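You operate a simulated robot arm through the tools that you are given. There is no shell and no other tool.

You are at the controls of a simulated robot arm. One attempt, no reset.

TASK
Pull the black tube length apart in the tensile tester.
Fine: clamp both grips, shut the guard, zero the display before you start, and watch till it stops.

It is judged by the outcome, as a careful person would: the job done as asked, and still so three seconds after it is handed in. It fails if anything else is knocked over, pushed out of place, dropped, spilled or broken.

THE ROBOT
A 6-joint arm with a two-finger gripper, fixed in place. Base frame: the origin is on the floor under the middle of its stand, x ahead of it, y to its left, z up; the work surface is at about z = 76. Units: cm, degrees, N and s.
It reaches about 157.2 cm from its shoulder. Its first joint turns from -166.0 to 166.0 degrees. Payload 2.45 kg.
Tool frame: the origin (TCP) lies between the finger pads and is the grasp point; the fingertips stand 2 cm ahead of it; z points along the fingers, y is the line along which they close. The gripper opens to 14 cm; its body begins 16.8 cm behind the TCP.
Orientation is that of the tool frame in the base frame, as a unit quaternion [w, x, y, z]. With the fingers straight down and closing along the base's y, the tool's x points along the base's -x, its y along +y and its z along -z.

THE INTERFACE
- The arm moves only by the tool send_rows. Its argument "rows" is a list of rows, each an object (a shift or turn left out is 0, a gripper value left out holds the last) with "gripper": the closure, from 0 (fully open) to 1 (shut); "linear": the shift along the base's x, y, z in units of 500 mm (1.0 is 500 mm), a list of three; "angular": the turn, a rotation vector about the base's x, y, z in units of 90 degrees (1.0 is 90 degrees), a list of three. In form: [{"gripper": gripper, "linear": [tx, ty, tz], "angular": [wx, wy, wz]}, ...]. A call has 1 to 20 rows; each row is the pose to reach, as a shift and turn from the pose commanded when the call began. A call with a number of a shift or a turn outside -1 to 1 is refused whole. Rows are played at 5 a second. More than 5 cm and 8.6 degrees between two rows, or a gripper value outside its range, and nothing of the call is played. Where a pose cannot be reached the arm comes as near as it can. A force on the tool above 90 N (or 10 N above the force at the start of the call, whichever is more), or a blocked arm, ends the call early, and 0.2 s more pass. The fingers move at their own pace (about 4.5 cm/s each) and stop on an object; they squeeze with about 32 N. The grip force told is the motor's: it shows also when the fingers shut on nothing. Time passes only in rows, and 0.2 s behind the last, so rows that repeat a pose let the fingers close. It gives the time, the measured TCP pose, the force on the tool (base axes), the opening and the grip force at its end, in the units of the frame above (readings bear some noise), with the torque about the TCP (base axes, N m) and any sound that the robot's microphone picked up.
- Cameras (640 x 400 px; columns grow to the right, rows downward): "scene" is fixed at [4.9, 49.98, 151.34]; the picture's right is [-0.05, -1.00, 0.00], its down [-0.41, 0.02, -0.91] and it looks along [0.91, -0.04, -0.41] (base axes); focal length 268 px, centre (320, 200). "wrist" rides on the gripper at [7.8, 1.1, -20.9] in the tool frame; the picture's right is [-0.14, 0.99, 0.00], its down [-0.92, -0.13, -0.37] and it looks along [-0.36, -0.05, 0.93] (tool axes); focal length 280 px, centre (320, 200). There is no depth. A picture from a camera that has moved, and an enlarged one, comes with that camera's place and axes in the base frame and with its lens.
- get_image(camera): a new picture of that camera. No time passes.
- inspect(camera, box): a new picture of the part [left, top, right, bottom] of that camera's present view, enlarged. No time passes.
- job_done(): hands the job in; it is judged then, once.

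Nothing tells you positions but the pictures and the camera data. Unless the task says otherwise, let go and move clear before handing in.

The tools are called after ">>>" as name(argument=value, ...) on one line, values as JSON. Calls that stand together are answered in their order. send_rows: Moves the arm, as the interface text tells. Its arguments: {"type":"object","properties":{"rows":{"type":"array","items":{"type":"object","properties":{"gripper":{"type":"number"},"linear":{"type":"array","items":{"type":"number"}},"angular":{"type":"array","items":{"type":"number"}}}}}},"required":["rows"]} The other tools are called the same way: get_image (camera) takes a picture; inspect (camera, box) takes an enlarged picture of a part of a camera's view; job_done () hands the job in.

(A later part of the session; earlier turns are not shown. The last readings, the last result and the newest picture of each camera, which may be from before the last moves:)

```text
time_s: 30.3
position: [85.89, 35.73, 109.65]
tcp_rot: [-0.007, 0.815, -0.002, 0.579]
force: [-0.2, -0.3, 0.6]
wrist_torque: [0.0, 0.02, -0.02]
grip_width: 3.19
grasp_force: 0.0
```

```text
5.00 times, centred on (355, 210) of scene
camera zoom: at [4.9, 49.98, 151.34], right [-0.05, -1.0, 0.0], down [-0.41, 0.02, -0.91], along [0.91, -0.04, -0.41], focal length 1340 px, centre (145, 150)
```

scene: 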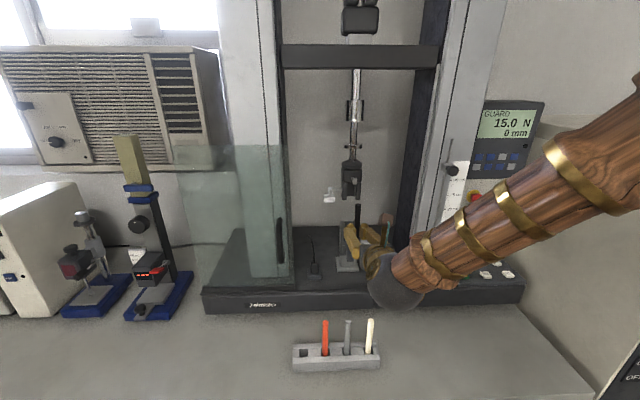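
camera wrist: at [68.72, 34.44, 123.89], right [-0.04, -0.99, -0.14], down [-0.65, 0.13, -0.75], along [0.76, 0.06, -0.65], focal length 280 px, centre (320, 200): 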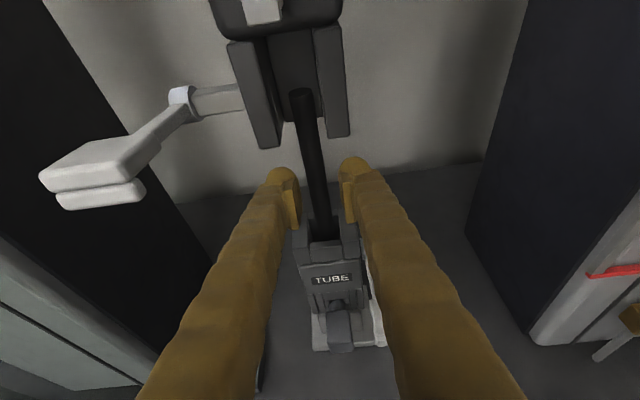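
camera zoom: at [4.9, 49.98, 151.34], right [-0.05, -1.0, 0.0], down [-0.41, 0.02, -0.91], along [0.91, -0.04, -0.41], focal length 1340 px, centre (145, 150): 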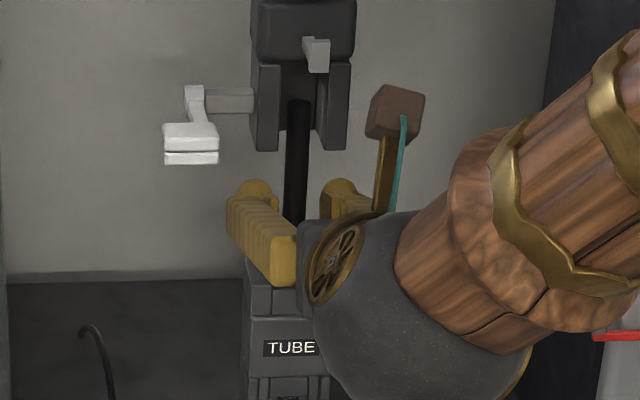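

The tube stands by itself. Checking the finger clearances before withdrawing.

>>> inspect(camera="wrist", box=[250, 70, 400, 260])

```text
2.11 times, centred on (325, 165) of wrist
camera zoom: at [68.72, 34.44, 123.89], right [-0.04, -0.99, -0.14], down [-0.65, 0.13, -0.75], along [0.76, 0.06, -0.65], focal length 590 px, centre (310, 274)
```

zoom: 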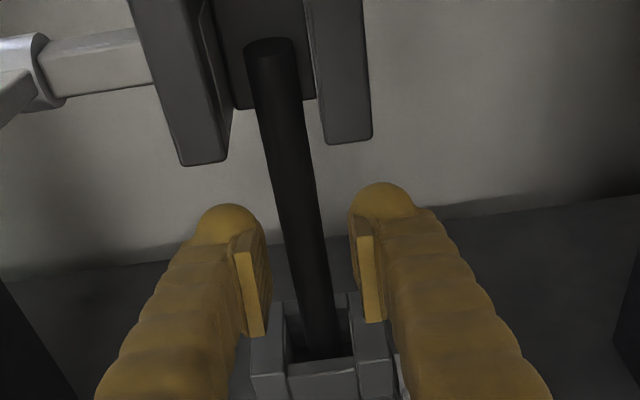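

Clear on both sides. Withdrawing straight back.

>>> send_rows(rows=[{"gripper": 0.77, "linear": [-0.02, 0, 0]}, {"gripper": 0.77, "linear": [-0.05, 0, 0]}, {"gripper": 0.77, "linear": [-0.09, 0, 0]}, {"gripper": 0.77, "linear": [-0.15, 0, 0]}, {"gripper": 0.77, "linear": [-0.22, 0, 0]}, {"gripper": 0.77, "linear": [-0.3, 0, 0]}, {"gripper": 0.77, "linear": [-0.36, 0, 0]}, {"gripper": 0.77, "linear": [-0.36, 0, 0]}])

>>> get_image(camera="wrist")

>>> get_image(camera="scene")

```text
time_s: 32.1
position: [68.05, 35.66, 109.11]
tcp_rot: [-0.004, 0.816, -0.002, 0.578]
force: [-0.6, 0.2, 0.3]
wrist_torque: [-0.02, 0.0, -0.05]
grip_width: 3.21
grasp_force: 0.0
```

```text
taken
camera wrist: at [50.91, 34.56, 123.42], right [-0.04, -0.99, -0.14], down [-0.65, 0.13, -0.74], along [0.75, 0.06, -0.65], focal length 280 px, centre (320, 200)
```

wrist: 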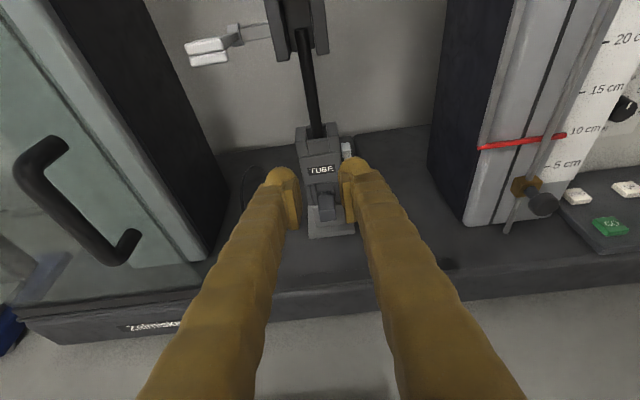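

```text
taken
```

scene: 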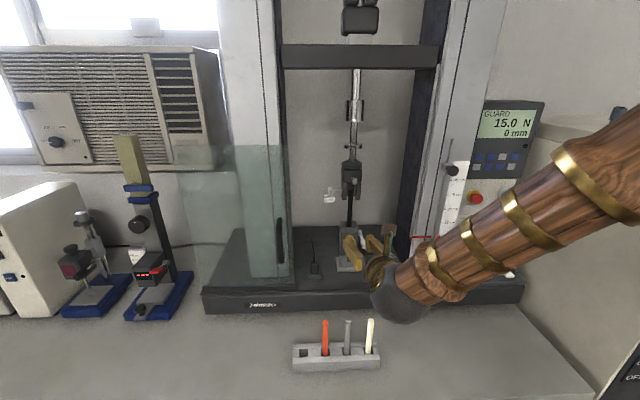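

The tube stayed upright in both grips. Next I'll back up and raise the hand for a clear look at the two levers.

>>> send_rows(rows=[{"gripper": 0.77, "linear": [-0.04, 0.02, 0.06]}, {"gripper": 0.85, "linear": [-0.08, 0.05, 0.12]}, {"gripper": 1.0, "linear": [-0.12, 0.08, 0.18]}, {"gripper": 1.0, "linear": [-0.16, 0.1, 0.24]}, {"gripper": 1.0, "linear": [-0.16, 0.1, 0.24]}])

>>> get_image(camera="wrist")

>>> inspect(camera="scene", box=[310, 150, 400, 280])

```text
time_s: 33.3
position: [59.76, 40.7, 121.66]
tcp_rot: [-0.007, 0.815, -0.001, 0.579]
force: [0.1, -0.8, 0.1]
wrist_torque: [0.05, 0.01, 0.02]
grip_width: 0.0
grasp_force: 29.7
```

```text
taken
camera wrist: at [42.59, 39.5, 135.86], right [-0.04, -0.99, -0.14], down [-0.65, 0.13, -0.75], along [0.76, 0.06, -0.65], focal length 280 px, centre (320, 200)
```

wrist: 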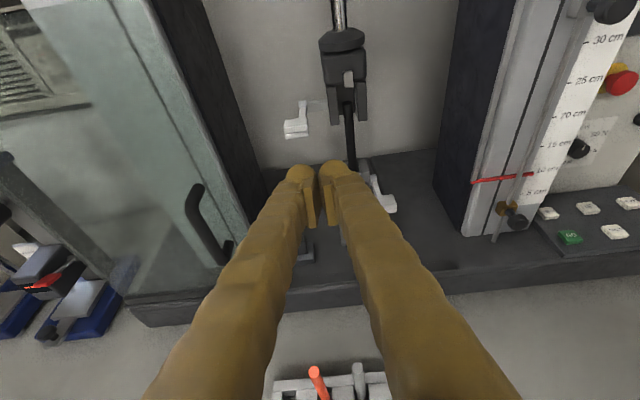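

```text
3.08 times, centred on (355, 215) of scene
camera zoom: at [4.9, 49.98, 151.34], right [-0.05, -1.0, 0.0], down [-0.41, 0.02, -0.91], along [0.91, -0.04, -0.41], focal length 824 px, centre (212, 154)
```

zoom: 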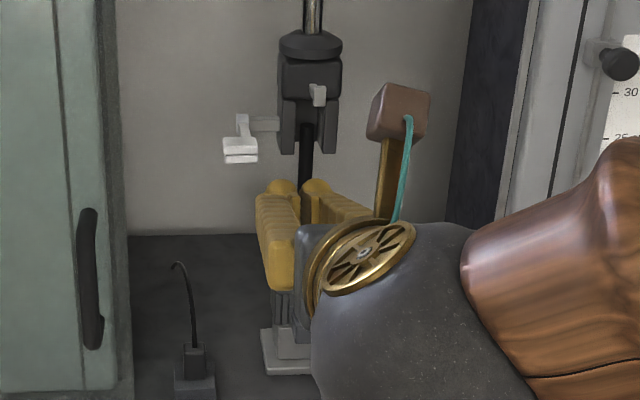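

>>> inspect(camera="wrist", box=[270, 60, 420, 220])

>>> inspect(camera="wrist", box=[275, 90, 335, 145])

>>> inspect(camera="wrist", box=[350, 150, 410, 220])

```text
2.50 times, centred on (345, 140) of wrist
camera zoom: at [42.59, 39.5, 135.86], right [-0.04, -0.99, -0.14], down [-0.65, 0.13, -0.75], along [0.76, 0.06, -0.65], focal length 701 px, centre (258, 350)
```

zoom: 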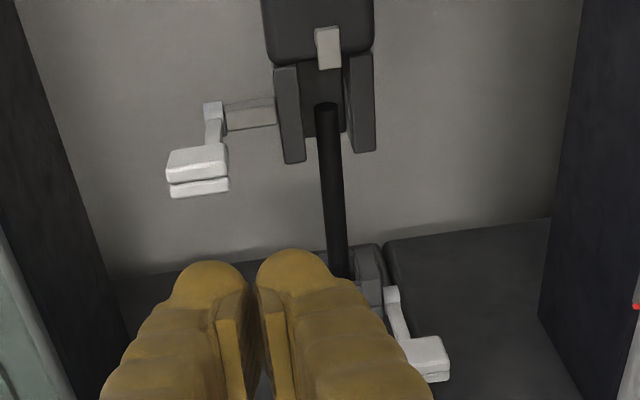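

```text
7.27 times, centred on (305, 118) of wrist
camera zoom: at [42.59, 39.5, 135.86], right [-0.04, -0.99, -0.14], down [-0.65, 0.13, -0.75], along [0.76, 0.06, -0.65], focal length 2039 px, centre (429, 800)
```

zoom: 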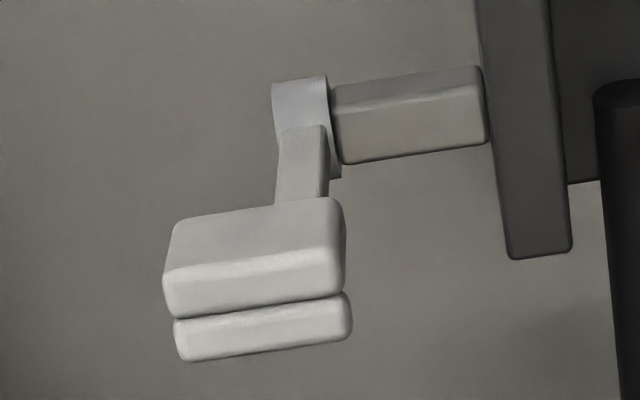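

```text
5.71 times, centred on (380, 185) of wrist
camera zoom: at [42.59, 39.5, 135.86], right [-0.04, -0.99, -0.14], down [-0.65, 0.13, -0.75], along [0.76, 0.06, -0.65], focal length 1602 px, centre (-23, 286)
```

zoom: 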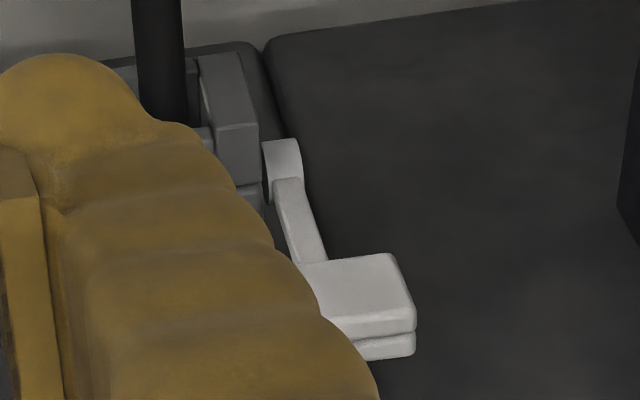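

Levers located: lower paddle at about x 77.7–80, y 29.4–32.9, z≈102 (pivot ≈(86, 32.5, 102)); upper paddle at about x 78.7–81, y 42–45.3, z≈119 (pivot ≈(86.5, 41, 118)). I'll approach the lower paddle first with closed fingers, tipped down 40°, offset to the right.

>>> send_rows(rows=[{"gripper": 1.0, "linear": [0.03, -0.04, -0.03], "angular": [0, 0.04, 0]}, {"gripper": 1.0, "linear": [0.06, -0.08, -0.06], "angular": [0, 0.08, 0]}, {"gripper": 1.0, "linear": [0.1, -0.12, -0.09], "angular": [0, 0.12, 0]}, {"gripper": 1.0, "linear": [0.14, -0.16, -0.12], "angular": [0, 0.16, 0]}, {"gripper": 1.0, "linear": [0.18, -0.2, -0.16], "angular": [0, 0.2, 0]}, {"gripper": 1.0, "linear": [0.204, -0.224, -0.194], "angular": [0, 0.233, 0]}, {"gripper": 1.0, "linear": [0.204, -0.224, -0.194], "angular": [0, 0.233, 0]}])

>>> get_image(camera="wrist")

>>> get_image(camera="scene")

```text
time_s: 34.9
position: [70.12, 29.71, 111.74]
tcp_rot: [-0.006, 0.907, -0.003, 0.421]
force: [0.6, 0.3, -0.1]
wrist_torque: [0.02, -0.02, 0.02]
grip_width: 0.02
grasp_force: 29.6
```

```text
taken
camera wrist: at [59.12, 28.33, 131.22], right [-0.09, -0.99, -0.12], down [-0.88, 0.13, -0.46], along [0.47, 0.06, -0.88], focal length 280 px, centre (320, 200)
```

wrist: 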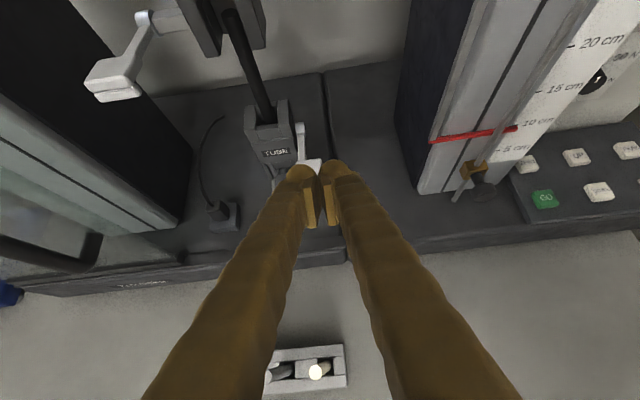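

```text
taken
```

scene: 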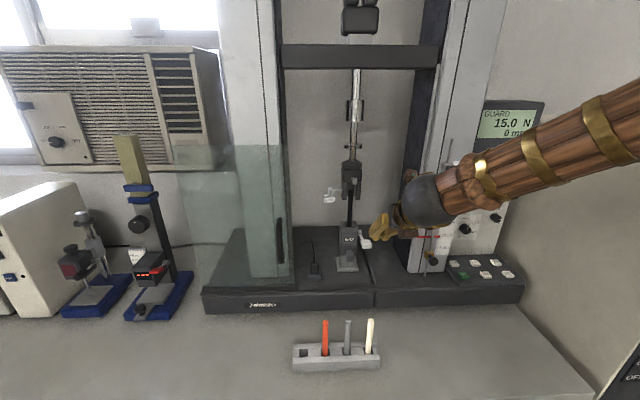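

>>> inspect(camera="wrist", box=[230, 80, 370, 220])

>>> inspect(camera="scene", box=[330, 200, 440, 280])

>>> inspect(camera="wrist", box=[70, 0, 280, 120])

```text
2.86 times, centred on (300, 150) of wrist
camera zoom: at [59.12, 28.33, 131.22], right [-0.09, -0.99, -0.12], down [-0.88, 0.13, -0.46], along [0.47, 0.06, -0.88], focal length 801 px, centre (377, 343)
```

zoom: 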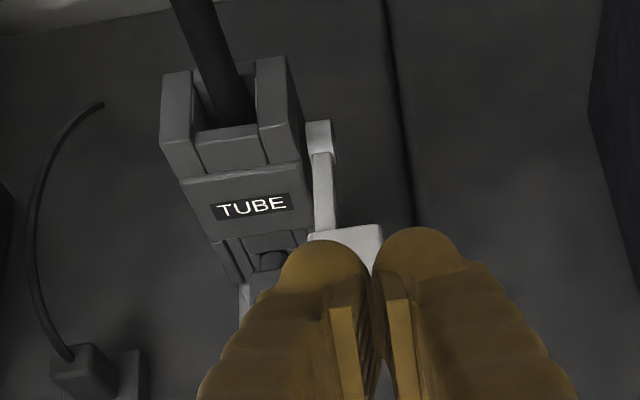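

```text
5.00 times, centred on (385, 240) of scene
camera zoom: at [4.9, 49.98, 151.34], right [-0.05, -1.0, 0.0], down [-0.41, 0.02, -0.91], along [0.91, -0.04, -0.41], focal length 1340 px, centre (-5, 0)
```

zoom: 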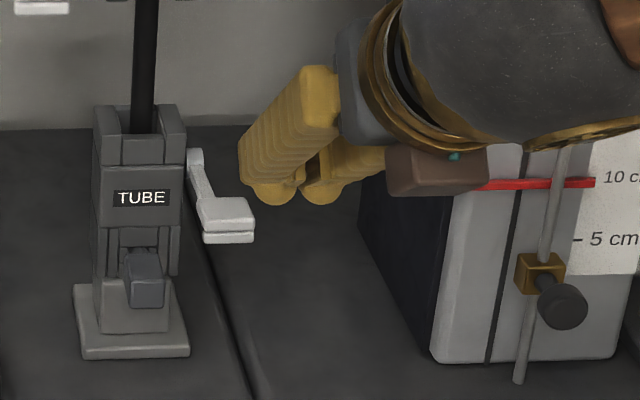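

```text
3.05 times, centred on (175, 60) of wrist
camera zoom: at [59.12, 28.33, 131.22], right [-0.09, -0.99, -0.12], down [-0.88, 0.13, -0.46], along [0.47, 0.06, -0.88], focal length 854 px, centre (762, 627)
```

zoom: 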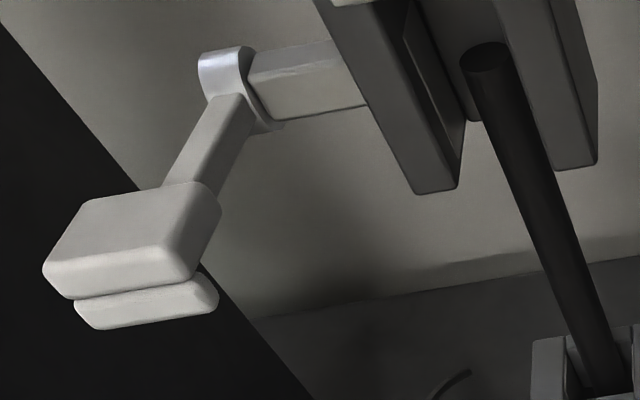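

Good view. I'll place the left fingertip just above the lower paddle.

>>> send_rows(rows=[{"gripper": 1.0, "linear": [0.05, -0.008, -0.01]}, {"gripper": 1.0, "linear": [0.1, -0.008, -0.04]}, {"gripper": 1.0, "linear": [0.144, -0.008, -0.08]}, {"gripper": 1.0, "linear": [0.144, -0.008, -0.1]}, {"gripper": 1.0, "linear": [0.144, -0.008, -0.1]}])

>>> inspect(camera="wrist", box=[230, 80, 390, 240])

>>> inspect(camera="scene", box=[330, 200, 440, 280])

```text
time_s: 36.1
position: [77.48, 29.2, 107.03]
tcp_rot: [-0.007, 0.907, -0.003, 0.422]
force: [0.2, -0.5, 0.5]
wrist_torque: [-0.02, -0.01, -0.03]
grip_width: 0.0
grasp_force: 29.6
```

```text
2.50 times, centred on (310, 160) of wrist
camera zoom: at [66.38, 27.94, 126.5], right [-0.09, -0.99, -0.12], down [-0.88, 0.13, -0.46], along [0.48, 0.06, -0.88], focal length 701 px, centre (345, 300)
```

zoom: 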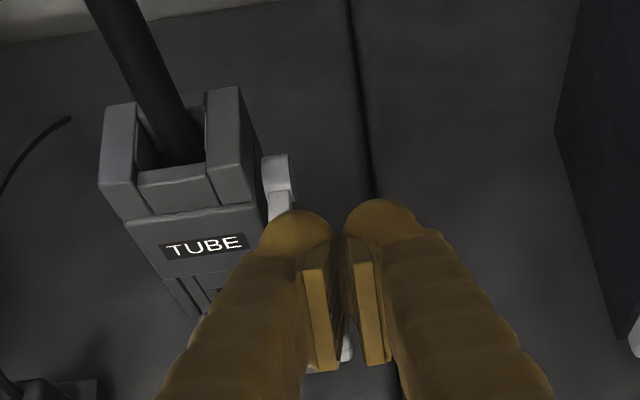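

```text
5.00 times, centred on (385, 240) of scene
camera zoom: at [4.9, 49.98, 151.34], right [-0.05, -1.0, 0.0], down [-0.41, 0.02, -0.91], along [0.91, -0.04, -0.41], focal length 1340 px, centre (-5, 0)
```

zoom: 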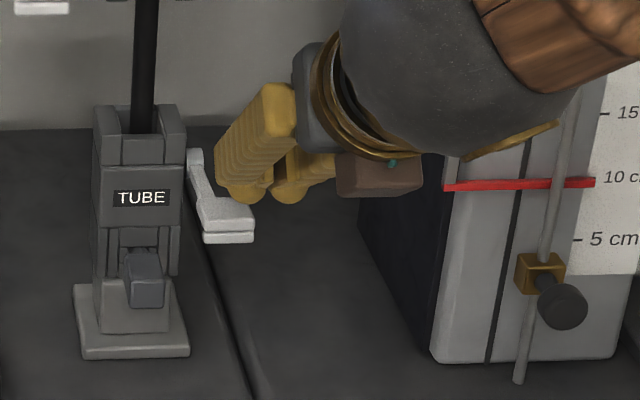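

>>> send_rows(rows=[{"gripper": 1.0, "linear": [0, 0, -0.016]}, {"gripper": 1.0, "linear": [0, 0, -0.032]}, {"gripper": 1.0, "linear": [0, 0, -0.046]}, {"gripper": 1.0, "linear": [0, 0, -0.06]}, {"gripper": 1.0, "linear": [0, 0, -0.06]}])

>>> inspect(camera="scene", box=[330, 200, 440, 280])

>>> inspect(camera="wrist", box=[230, 80, 390, 240])

```text
time_s: 37.3
position: [77.37, 29.14, 103.88]
tcp_rot: [-0.007, 0.907, -0.003, 0.421]
force: [-0.4, 0.1, -0.2]
wrist_torque: [0.01, -0.01, 0.02]
grip_width: 0.0
grasp_force: 29.1
```

```text
5.00 times, centred on (385, 240) of scene
camera zoom: at [4.9, 49.98, 151.34], right [-0.05, -1.0, 0.0], down [-0.41, 0.02, -0.91], along [0.91, -0.04, -0.41], focal length 1340 px, centre (-5, 0)
```

zoom: 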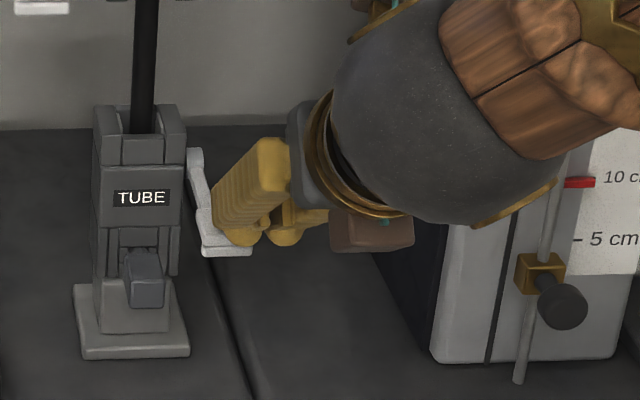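

```text
2.50 times, centred on (310, 160) of wrist
camera zoom: at [66.28, 27.96, 123.33], right [-0.09, -0.99, -0.12], down [-0.88, 0.13, -0.46], along [0.48, 0.06, -0.88], focal length 701 px, centre (345, 300)
```

zoom: 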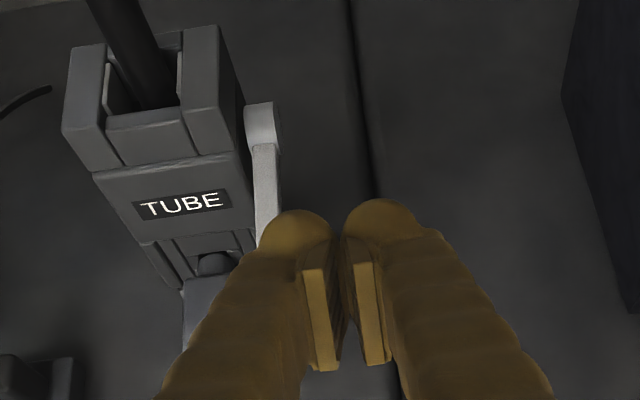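

The lever moved down freely. Continuing the push along its arc.

>>> send_rows(rows=[{"gripper": 1.0, "linear": [0.018, 0, -0.03]}, {"gripper": 1.0, "linear": [0.038, 0, -0.062]}, {"gripper": 1.0, "linear": [0.056, 0, -0.092]}, {"gripper": 1.0, "linear": [0.056, 0, -0.092]}])

>>> inspect(camera="scene", box=[330, 200, 440, 280])

>>> inspect(camera="wrist", box=[200, 50, 390, 240])

```text
time_s: 38.3
position: [80.19, 29.37, 99.3]
tcp_rot: [-0.007, 0.906, -0.002, 0.422]
force: [-0.5, 0.4, 0.3]
wrist_torque: [-0.02, 0.01, -0.01]
grip_width: 0.0
grasp_force: 29.8
```

```text
5.00 times, centred on (385, 240) of scene
camera zoom: at [4.9, 49.98, 151.34], right [-0.05, -1.0, 0.0], down [-0.41, 0.02, -0.91], along [0.91, -0.04, -0.41], focal length 1340 px, centre (-5, 0)
```

zoom: 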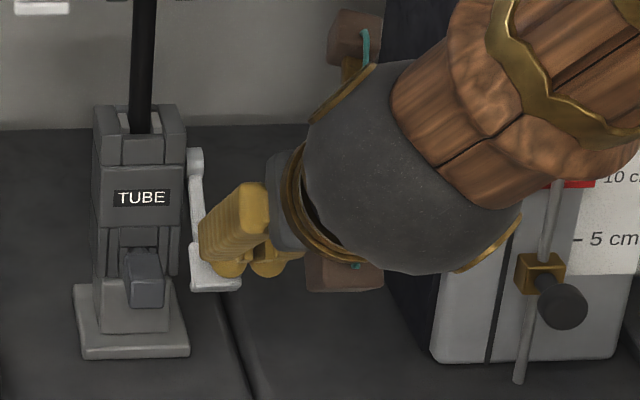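

```text
2.11 times, centred on (295, 145) of wrist
camera zoom: at [69.12, 28.0, 118.82], right [-0.09, -0.99, -0.12], down [-0.88, 0.13, -0.46], along [0.48, 0.06, -0.88], focal length 590 px, centre (373, 316)
```

zoom: 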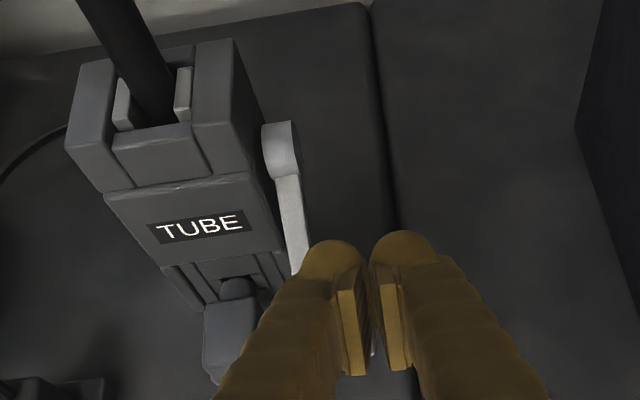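

Pushing down closes the jaw pads on the tube – this is the clamping direction. Continuing to the end of travel.

>>> send_rows(rows=[{"gripper": 1.0, "linear": [0.01, 0, -0.016]}, {"gripper": 1.0, "linear": [0.022, 0, -0.03]}, {"gripper": 1.0, "linear": [0.036, 0, -0.042]}, {"gripper": 1.0, "linear": [0.05, 0, -0.05]}, {"gripper": 1.0, "linear": [0.05, 0, -0.05]}])

>>> inspect(camera="scene", box=[330, 200, 440, 280])

>>> inspect(camera="wrist", box=[200, 50, 390, 240])

```text
time_s: 39.1
position: [81.6, 29.07, 97.81]
tcp_rot: [-0.008, 0.906, -0.004, 0.423]
force: [-53.2, -18.8, 38.7]
wrist_torque: [-0.39, -0.23, 0.84]
grip_width: 0.01
grasp_force: 29.6
stopped in row 4: the force on the tool passed its limit at 111 N (the readings are from after the stop); the commanded pose is now the measured one
```

```text
5.00 times, centred on (385, 240) of scene
camera zoom: at [4.9, 49.98, 151.34], right [-0.05, -1.0, 0.0], down [-0.41, 0.02, -0.91], along [0.91, -0.04, -0.41], focal length 1340 px, centre (-5, 0)
```

zoom: 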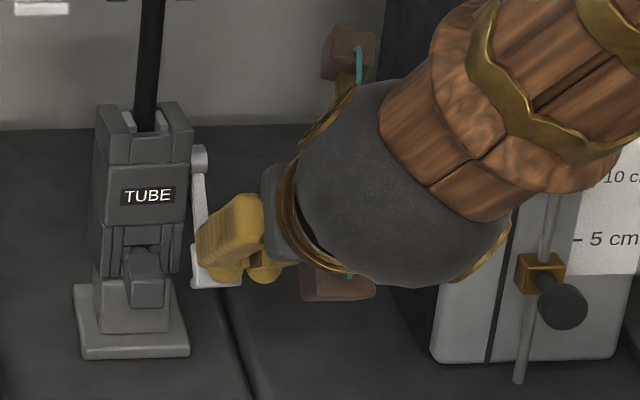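

```text
2.11 times, centred on (295, 145) of wrist
camera zoom: at [70.44, 27.79, 117.21], right [-0.09, -0.99, -0.12], down [-0.87, 0.14, -0.47], along [0.48, 0.07, -0.87], focal length 590 px, centre (373, 316)
```

zoom: 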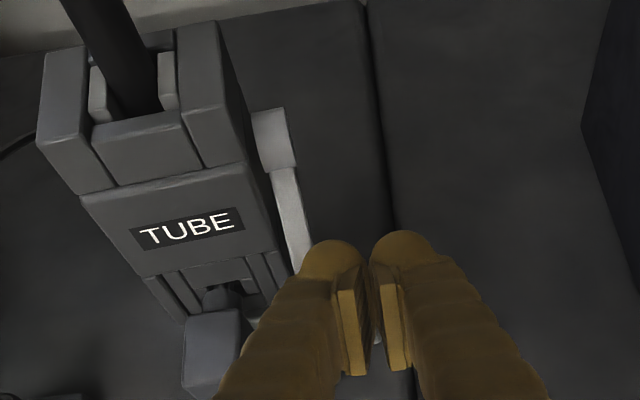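

The force limit tripped as the jaws closed firmly on the tube. Backing off to see the lever and jaw state.

>>> send_rows(rows=[{"gripper": 1.0, "linear": [-0.02, 0, 0.02]}, {"gripper": 1.0, "linear": [-0.06, 0, 0.06]}, {"gripper": 1.0, "linear": [-0.12, -0.02, 0.12]}, {"gripper": 1.0, "linear": [-0.18, -0.04, 0.18]}, {"gripper": 1.0, "linear": [-0.2, -0.06, 0.2]}, {"gripper": 1.0, "linear": [-0.2, -0.06, 0.2]}])

>>> get_image(camera="wrist")

>>> inspect(camera="scene", box=[310, 150, 410, 280])

```text
time_s: 40.5
position: [71.81, 26.07, 107.6]
tcp_rot: [-0.008, 0.906, -0.002, 0.422]
force: [0.4, 0.0, -0.3]
wrist_torque: [0.01, 0.0, -0.01]
grip_width: 0.0
grasp_force: 29.8
```

```text
taken
camera wrist: at [60.73, 24.86, 126.95], right [-0.09, -0.99, -0.12], down [-0.87, 0.13, -0.47], along [0.48, 0.06, -0.88], focal length 280 px, centre (320, 200)
```

wrist: 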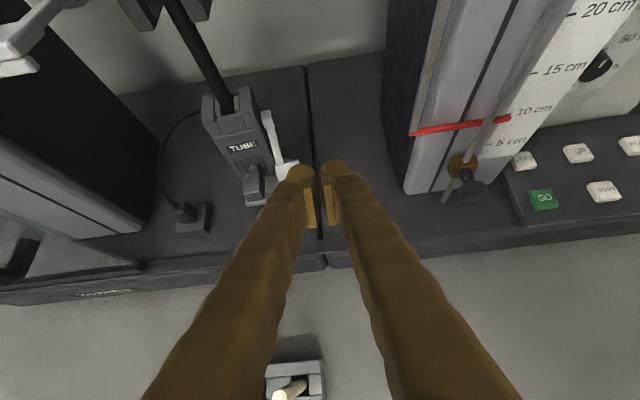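

```text
3.08 times, centred on (360, 215) of scene
camera zoom: at [4.9, 49.98, 151.34], right [-0.05, -1.0, 0.0], down [-0.41, 0.02, -0.91], along [0.91, -0.04, -0.41], focal length 824 px, centre (197, 154)
```

zoom: 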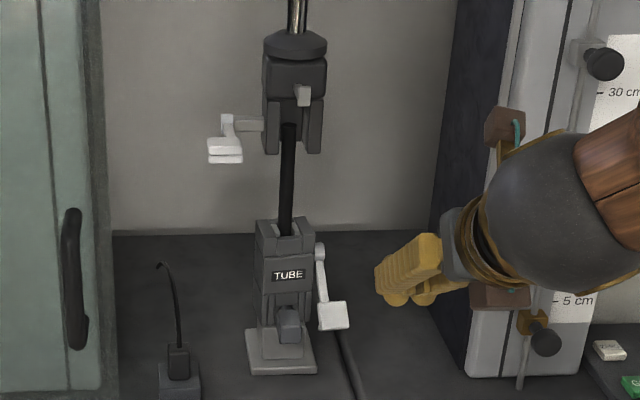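

>>> inspect(camera="scene", box=[325, 210, 385, 275])

>>> inspect(camera="wrist", box=[190, 60, 310, 220])

>>> inspect(camera="scene", box=[325, 150, 385, 225])

```text
6.15 times, centred on (355, 242) of scene
camera zoom: at [4.9, 49.98, 151.34], right [-0.05, -1.0, 0.0], down [-0.41, 0.02, -0.91], along [0.91, -0.04, -0.41], focal length 1649 px, centre (105, -62)
```

zoom: 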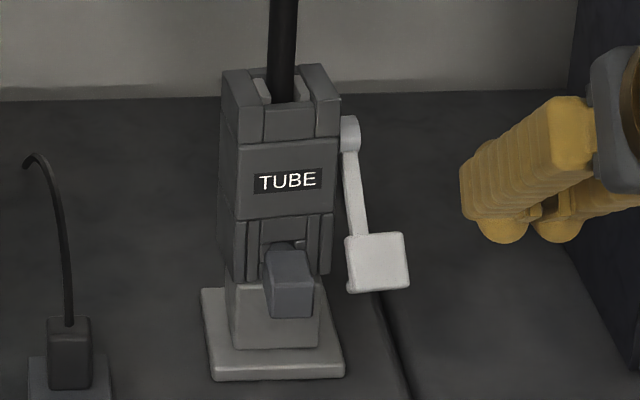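

```text
2.50 times, centred on (250, 140) of wrist
camera zoom: at [60.73, 24.86, 126.95], right [-0.09, -0.99, -0.12], down [-0.87, 0.13, -0.47], along [0.48, 0.06, -0.88], focal length 701 px, centre (495, 350)
```

zoom: 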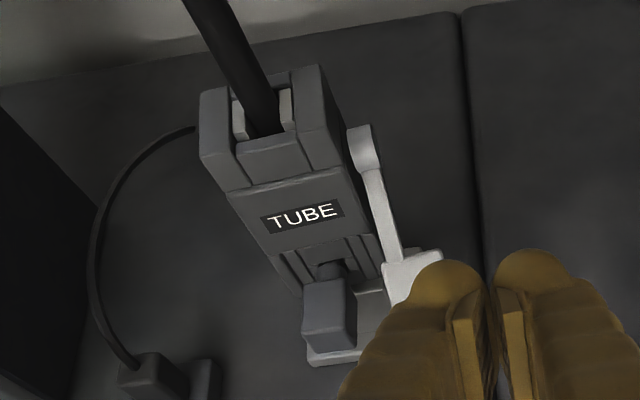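

```text
5.33 times, centred on (355, 188) of scene
camera zoom: at [4.9, 49.98, 151.34], right [-0.05, -1.0, 0.0], down [-0.41, 0.02, -0.91], along [0.91, -0.04, -0.41], focal length 1429 px, centre (133, 267)
```

zoom: 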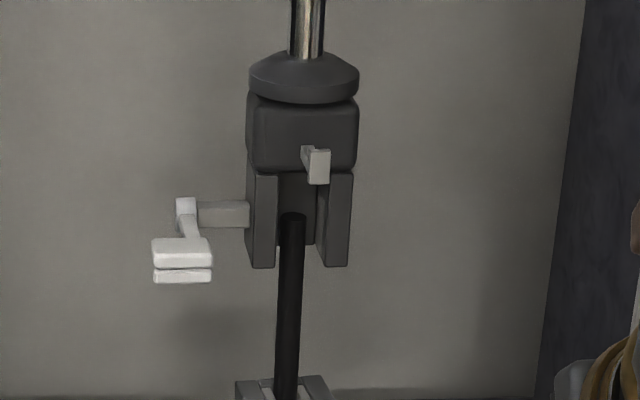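

The lower jaw pads have come in on both sides of the tube. Zooming further to confirm contact.

>>> inspect(camera="wrist", box=[195, 75, 275, 130])

>>> inspect(camera="scene", box=[335, 215, 370, 245])

```text
7.27 times, centred on (235, 102) of wrist
camera zoom: at [60.73, 24.86, 126.95], right [-0.09, -0.99, -0.12], down [-0.87, 0.13, -0.47], along [0.48, 0.06, -0.88], focal length 2039 px, centre (938, 909)
```

zoom: 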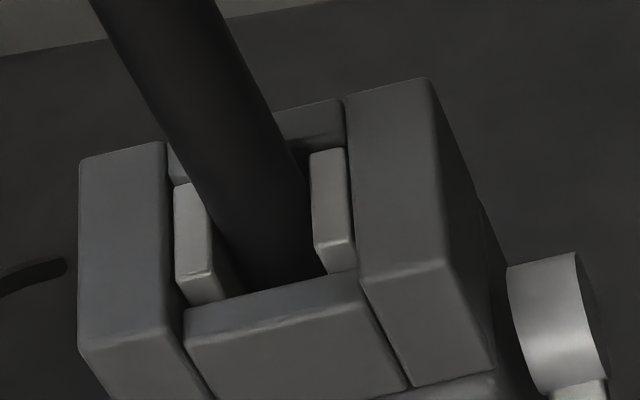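

```text
13.33 times, centred on (352, 230) of scene
camera zoom: at [4.9, 49.98, 151.34], right [-0.05, -1.0, 0.0], down [-0.41, 0.02, -0.91], along [0.91, -0.04, -0.41], focal length 3573 px, centre (-113, -200)
```

zoom: 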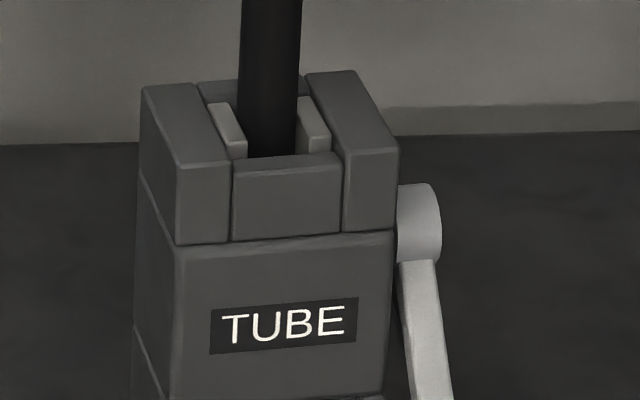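

The pads touch the tube on both sides and the lever stays down: lower grip clamped. Now I'll move over to the upper lever paddle.

>>> send_rows(rows=[{"gripper": 1.0, "linear": [-0.02, 0.05, 0.05]}, {"gripper": 1.0, "linear": [-0.04, 0.11, 0.11]}, {"gripper": 1.0, "linear": [-0.06, 0.17, 0.17]}, {"gripper": 1.0, "linear": [-0.076, 0.23, 0.22]}, {"gripper": 1.0, "linear": [-0.076, 0.29, 0.27]}, {"gripper": 1.0, "linear": [-0.076, 0.34, 0.308]}, {"gripper": 1.0, "linear": [-0.076, 0.37, 0.308]}, {"gripper": 1.0, "linear": [-0.076, 0.37, 0.308]}])

>>> get_image(camera="wrist")

>>> get_image(camera="scene")

```text
time_s: 42.3
position: [67.96, 44.7, 122.95]
tcp_rot: [-0.008, 0.906, -0.003, 0.422]
force: [1.0, -0.4, 0.1]
wrist_torque: [-0.01, 0.0, 0.01]
grip_width: 0.0
grasp_force: 29.3
```

```text
taken
camera wrist: at [56.87, 43.44, 142.39], right [-0.09, -0.99, -0.12], down [-0.87, 0.13, -0.47], along [0.48, 0.06, -0.88], focal length 280 px, centre (320, 200)
```

wrist: 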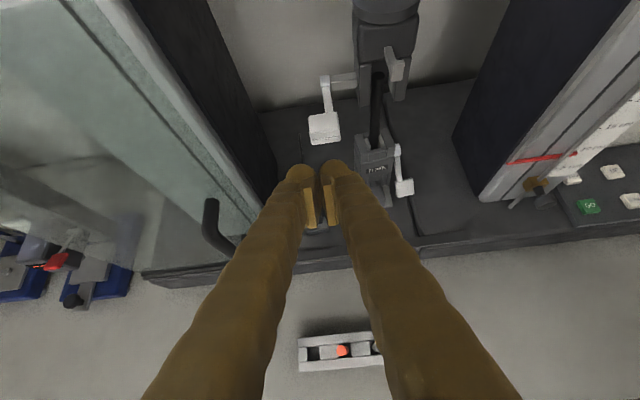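

```text
taken
```

scene: 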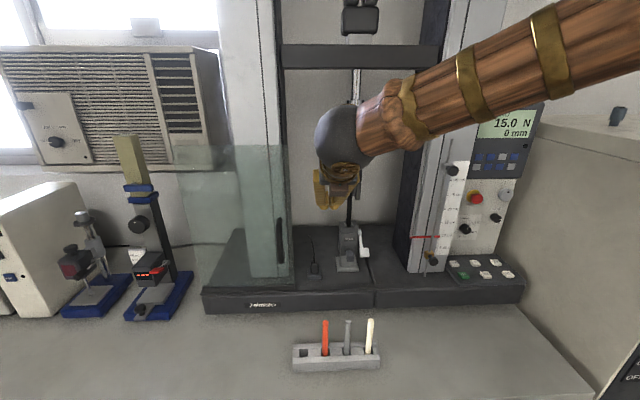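

>>> inspect(camera="wrist", box=[280, 50, 440, 210])

>>> inspect(camera="scene", box=[300, 140, 400, 280])

```text
2.50 times, centred on (360, 130) of wrist
camera zoom: at [56.87, 43.44, 142.39], right [-0.09, -0.99, -0.12], down [-0.87, 0.13, -0.47], along [0.48, 0.06, -0.88], focal length 701 px, centre (220, 375)
```

zoom: 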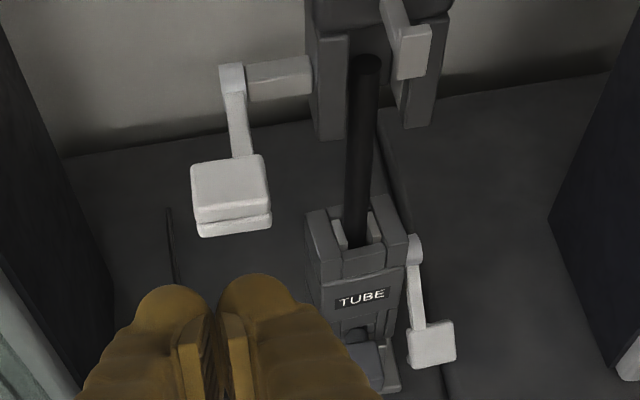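

```text
2.86 times, centred on (350, 210) of scene
camera zoom: at [4.9, 49.98, 151.34], right [-0.05, -1.0, 0.0], down [-0.41, 0.02, -0.91], along [0.91, -0.04, -0.41], focal length 766 px, centre (234, 171)
```

zoom: 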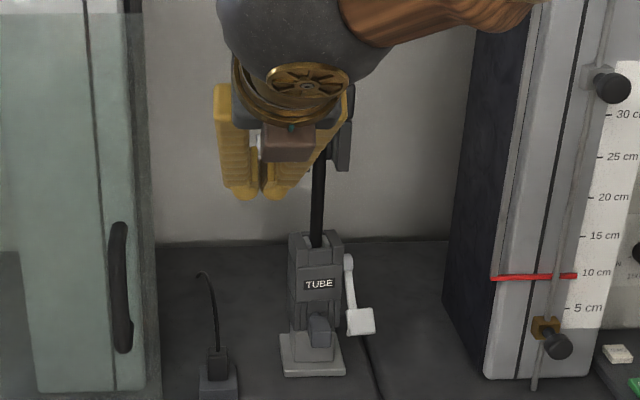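

Upper paddle: x 77.6–80.6, y 42.2–45.4, top z≈119. Moving the right fingertip over it.

>>> send_rows(rows=[{"gripper": 1.0, "linear": [0.05, 0, 0.016]}, {"gripper": 1.0, "linear": [0.12, 0, 0.016]}, {"gripper": 1.0, "linear": [0.18, 0, 0.016]}, {"gripper": 1.0, "linear": [0.22, 0, 0.016]}, {"gripper": 1.0, "linear": [0.22, 0, -0.01]}, {"gripper": 1.0, "linear": [0.22, 0, -0.03]}, {"gripper": 1.0, "linear": [0.22, 0, -0.03]}])

>>> inspect(camera="wrist", box=[230, 70, 420, 240])

>>> inspect(camera="scene", box=[300, 140, 400, 280])

```text
time_s: 43.9
position: [78.69, 44.43, 121.55]
tcp_rot: [-0.007, 0.906, -0.004, 0.423]
force: [0.8, -0.2, 0.2]
wrist_torque: [-0.04, -0.01, 0.01]
grip_width: 0.01
grasp_force: 29.3
```

```text
2.35 times, centred on (325, 155) of wrist
camera zoom: at [67.8, 43.31, 140.88], right [-0.09, -0.99, -0.12], down [-0.87, 0.13, -0.47], along [0.48, 0.07, -0.88], focal length 660 px, centre (308, 306)
```

zoom: 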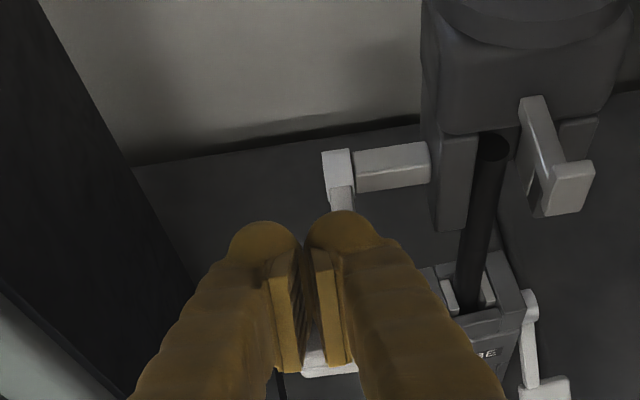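

```text
2.86 times, centred on (350, 210) of scene
camera zoom: at [4.9, 49.98, 151.34], right [-0.05, -1.0, 0.0], down [-0.41, 0.02, -0.91], along [0.91, -0.04, -0.41], focal length 766 px, centre (234, 171)
```

zoom: 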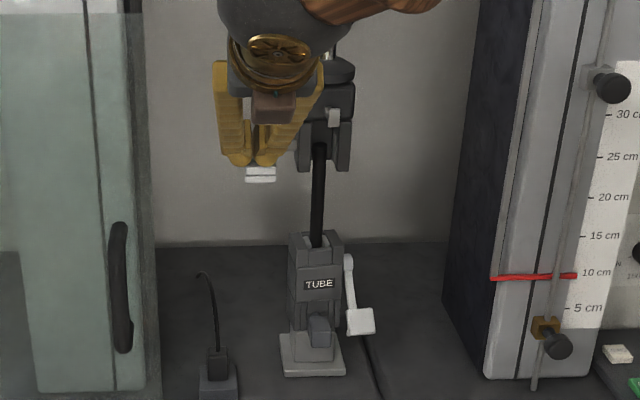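

Fingertip is over the upper paddle. Pushing it down along its arc to about 55°.

>>> send_rows(rows=[{"gripper": 1.0, "linear": [0, 0, -0.03]}, {"gripper": 1.0, "linear": [0.001, 0, -0.065]}, {"gripper": 1.0, "linear": [0.005, 0, -0.09]}, {"gripper": 1.0, "linear": [0.01, 0, -0.116]}, {"gripper": 1.0, "linear": [0.018, 0, -0.134]}, {"gripper": 1.0, "linear": [0.027, 0, -0.151]}, {"gripper": 1.0, "linear": [0.027, 0, -0.151]}])

>>> inspect(camera="scene", box=[300, 140, 400, 280])

>>> inspect(camera="wrist", box=[230, 0, 440, 240])

```text
time_s: 45.5
position: [80.33, 44.48, 114.16]
tcp_rot: [-0.008, 0.906, -0.003, 0.423]
force: [-15.4, -4.1, 20.2]
wrist_torque: [-0.12, -0.27, -0.12]
grip_width: 0.62
grasp_force: 29.3
```

```text
2.86 times, centred on (350, 210) of scene
camera zoom: at [4.9, 49.98, 151.34], right [-0.05, -1.0, 0.0], down [-0.41, 0.02, -0.91], along [0.91, -0.04, -0.41], focal length 766 px, centre (234, 171)
```

zoom: 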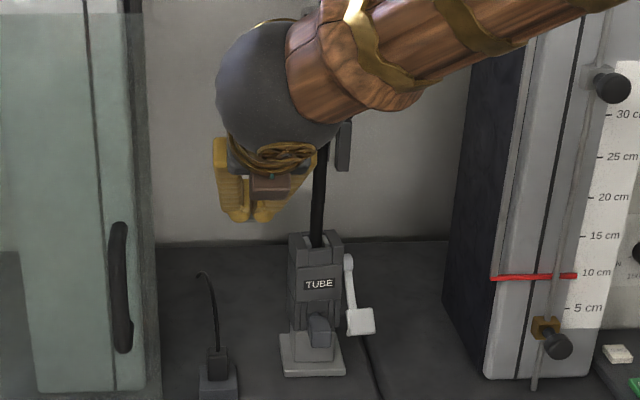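

```text
1.67 times, centred on (335, 120) of wrist
camera zoom: at [69.17, 43.32, 133.5], right [-0.09, -0.99, -0.12], down [-0.87, 0.14, -0.47], along [0.48, 0.07, -0.88], focal length 467 px, centre (295, 333)
```

zoom: 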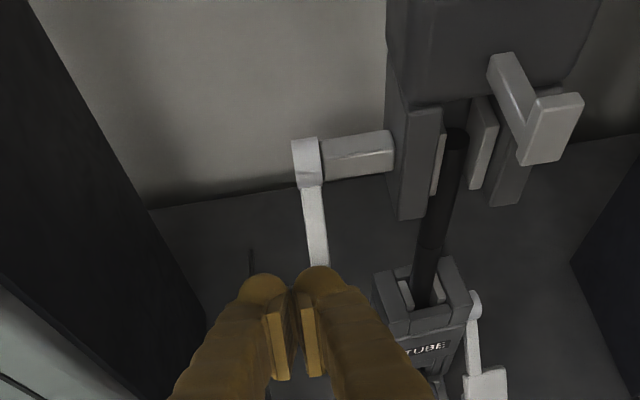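

The upper pads are closing in. Pushing a bit further in small steps.

>>> send_rows(rows=[{"gripper": 1.0, "linear": [0.004, 0, -0.007]}, {"gripper": 1.0, "linear": [0.009, 0, -0.013]}, {"gripper": 1.0, "linear": [0.009, 0, -0.013]}])

>>> inspect(camera="wrist", box=[270, 20, 440, 220])

```text
time_s: 46.1
position: [80.32, 44.64, 113.95]
tcp_rot: [-0.009, 0.905, -0.005, 0.425]
force: [-55.9, -10.8, 24.2]
wrist_torque: [-0.01, -0.2, -0.7]
grip_width: 0.58
grasp_force: 29.6
stopped in row 2: the force on the tool passed its limit at 99 N (the readings are from after the stop); the commanded pose is now the measured one
```

```text
2.00 times, centred on (355, 120) of wrist
camera zoom: at [69.19, 43.29, 133.38], right [-0.09, -0.99, -0.13], down [-0.87, 0.14, -0.47], along [0.48, 0.07, -0.87], focal length 561 px, centre (250, 360)
```

zoom: 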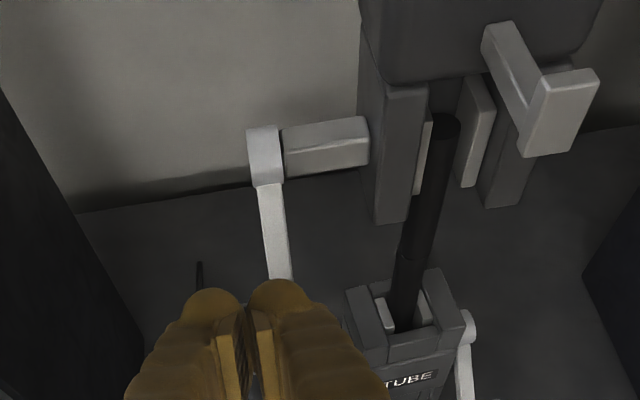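

>>> send_rows(rows=[{"gripper": 1.0, "linear": [-0.02, 0, 0.02]}, {"gripper": 1.0, "linear": [-0.06, 0, 0.06]}, {"gripper": 1.0, "linear": [-0.13, 0, 0.1]}, {"gripper": 1.0, "linear": [-0.2, 0, 0.12]}, {"gripper": 1.0, "linear": [-0.26, 0, 0.12]}, {"gripper": 1.0, "linear": [-0.26, 0, 0.12]}])

>>> get_image(camera="wrist")

>>> get_image(camera="scene")

```text
time_s: 47.5
position: [67.05, 43.58, 122.52]
tcp_rot: [-0.019, 0.9, -0.011, 0.436]
force: [-7.2, -9.1, 21.6]
wrist_torque: [1.02, 2.15, 1.3]
grip_width: 0.02
grasp_force: 29.7
```

```text
taken
camera wrist: at [55.43, 41.85, 141.55], right [-0.09, -0.98, -0.15], down [-0.86, 0.15, -0.49], along [0.5, 0.09, -0.86], focal length 280 px, centre (320, 200)
```

wrist: 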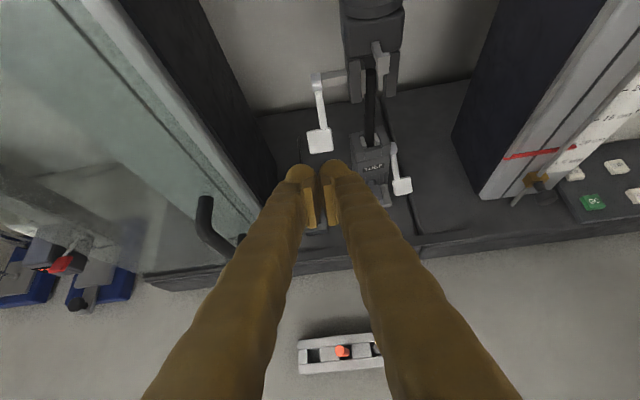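

```text
taken
```

scene: 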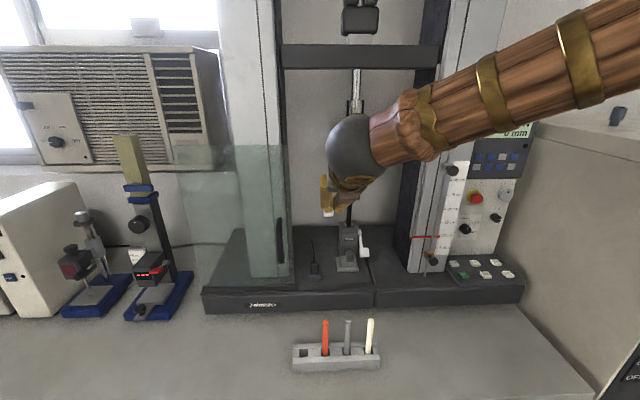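

There's an unexpected residual force. Holding still to re-read it before doing anything else.

>>> send_rows(rows=[{"gripper": 1.0}, {"gripper": 1.0}])

>>> inspect(camera="scene", box=[290, 60, 460, 280])

```text
time_s: 48.1
position: [67.41, 44.65, 119.76]
tcp_rot: [-0.009, 0.906, -0.003, 0.424]
force: [0.4, 0.9, -0.2]
wrist_torque: [0.02, 0.02, -0.02]
grip_width: 0.02
grasp_force: 29.3
```

```text
1.82 times, centred on (375, 170) of scene
camera zoom: at [4.9, 49.98, 151.34], right [-0.05, -1.0, 0.0], down [-0.41, 0.02, -0.91], along [0.91, -0.04, -0.41], focal length 487 px, centre (220, 254)
```

zoom: 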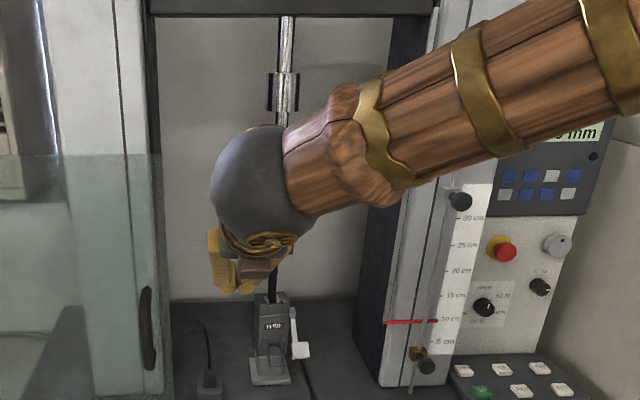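

It was just transient dynamics; forces are zero now. Checking the upper grip and lever state.

>>> get_image(camera="wrist")

>>> inspect(camera="wrist", box=[290, 20, 430, 200])

```text
taken
camera wrist: at [56.41, 43.37, 139.12], right [-0.09, -0.99, -0.12], down [-0.87, 0.14, -0.47], along [0.48, 0.07, -0.87], focal length 280 px, centre (320, 200)
```

wrist: 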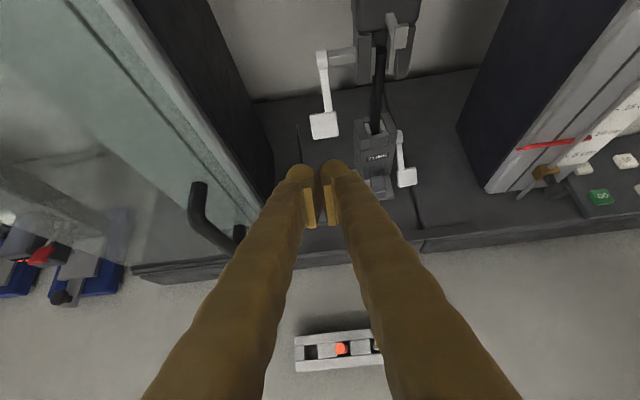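

```text
2.22 times, centred on (360, 110) of wrist
camera zoom: at [56.41, 43.37, 139.12], right [-0.09, -0.99, -0.12], down [-0.87, 0.14, -0.47], along [0.48, 0.07, -0.87], focal length 623 px, centre (231, 400)
```

zoom: 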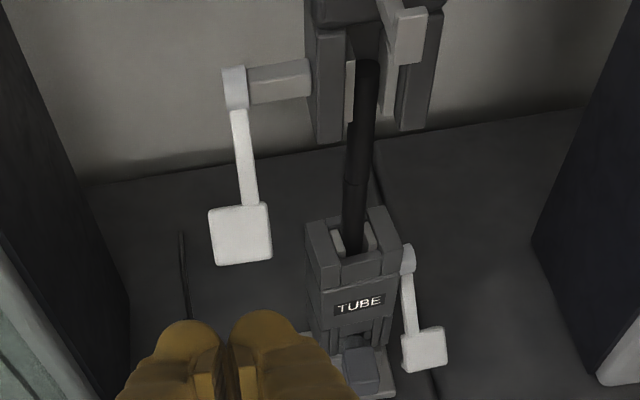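

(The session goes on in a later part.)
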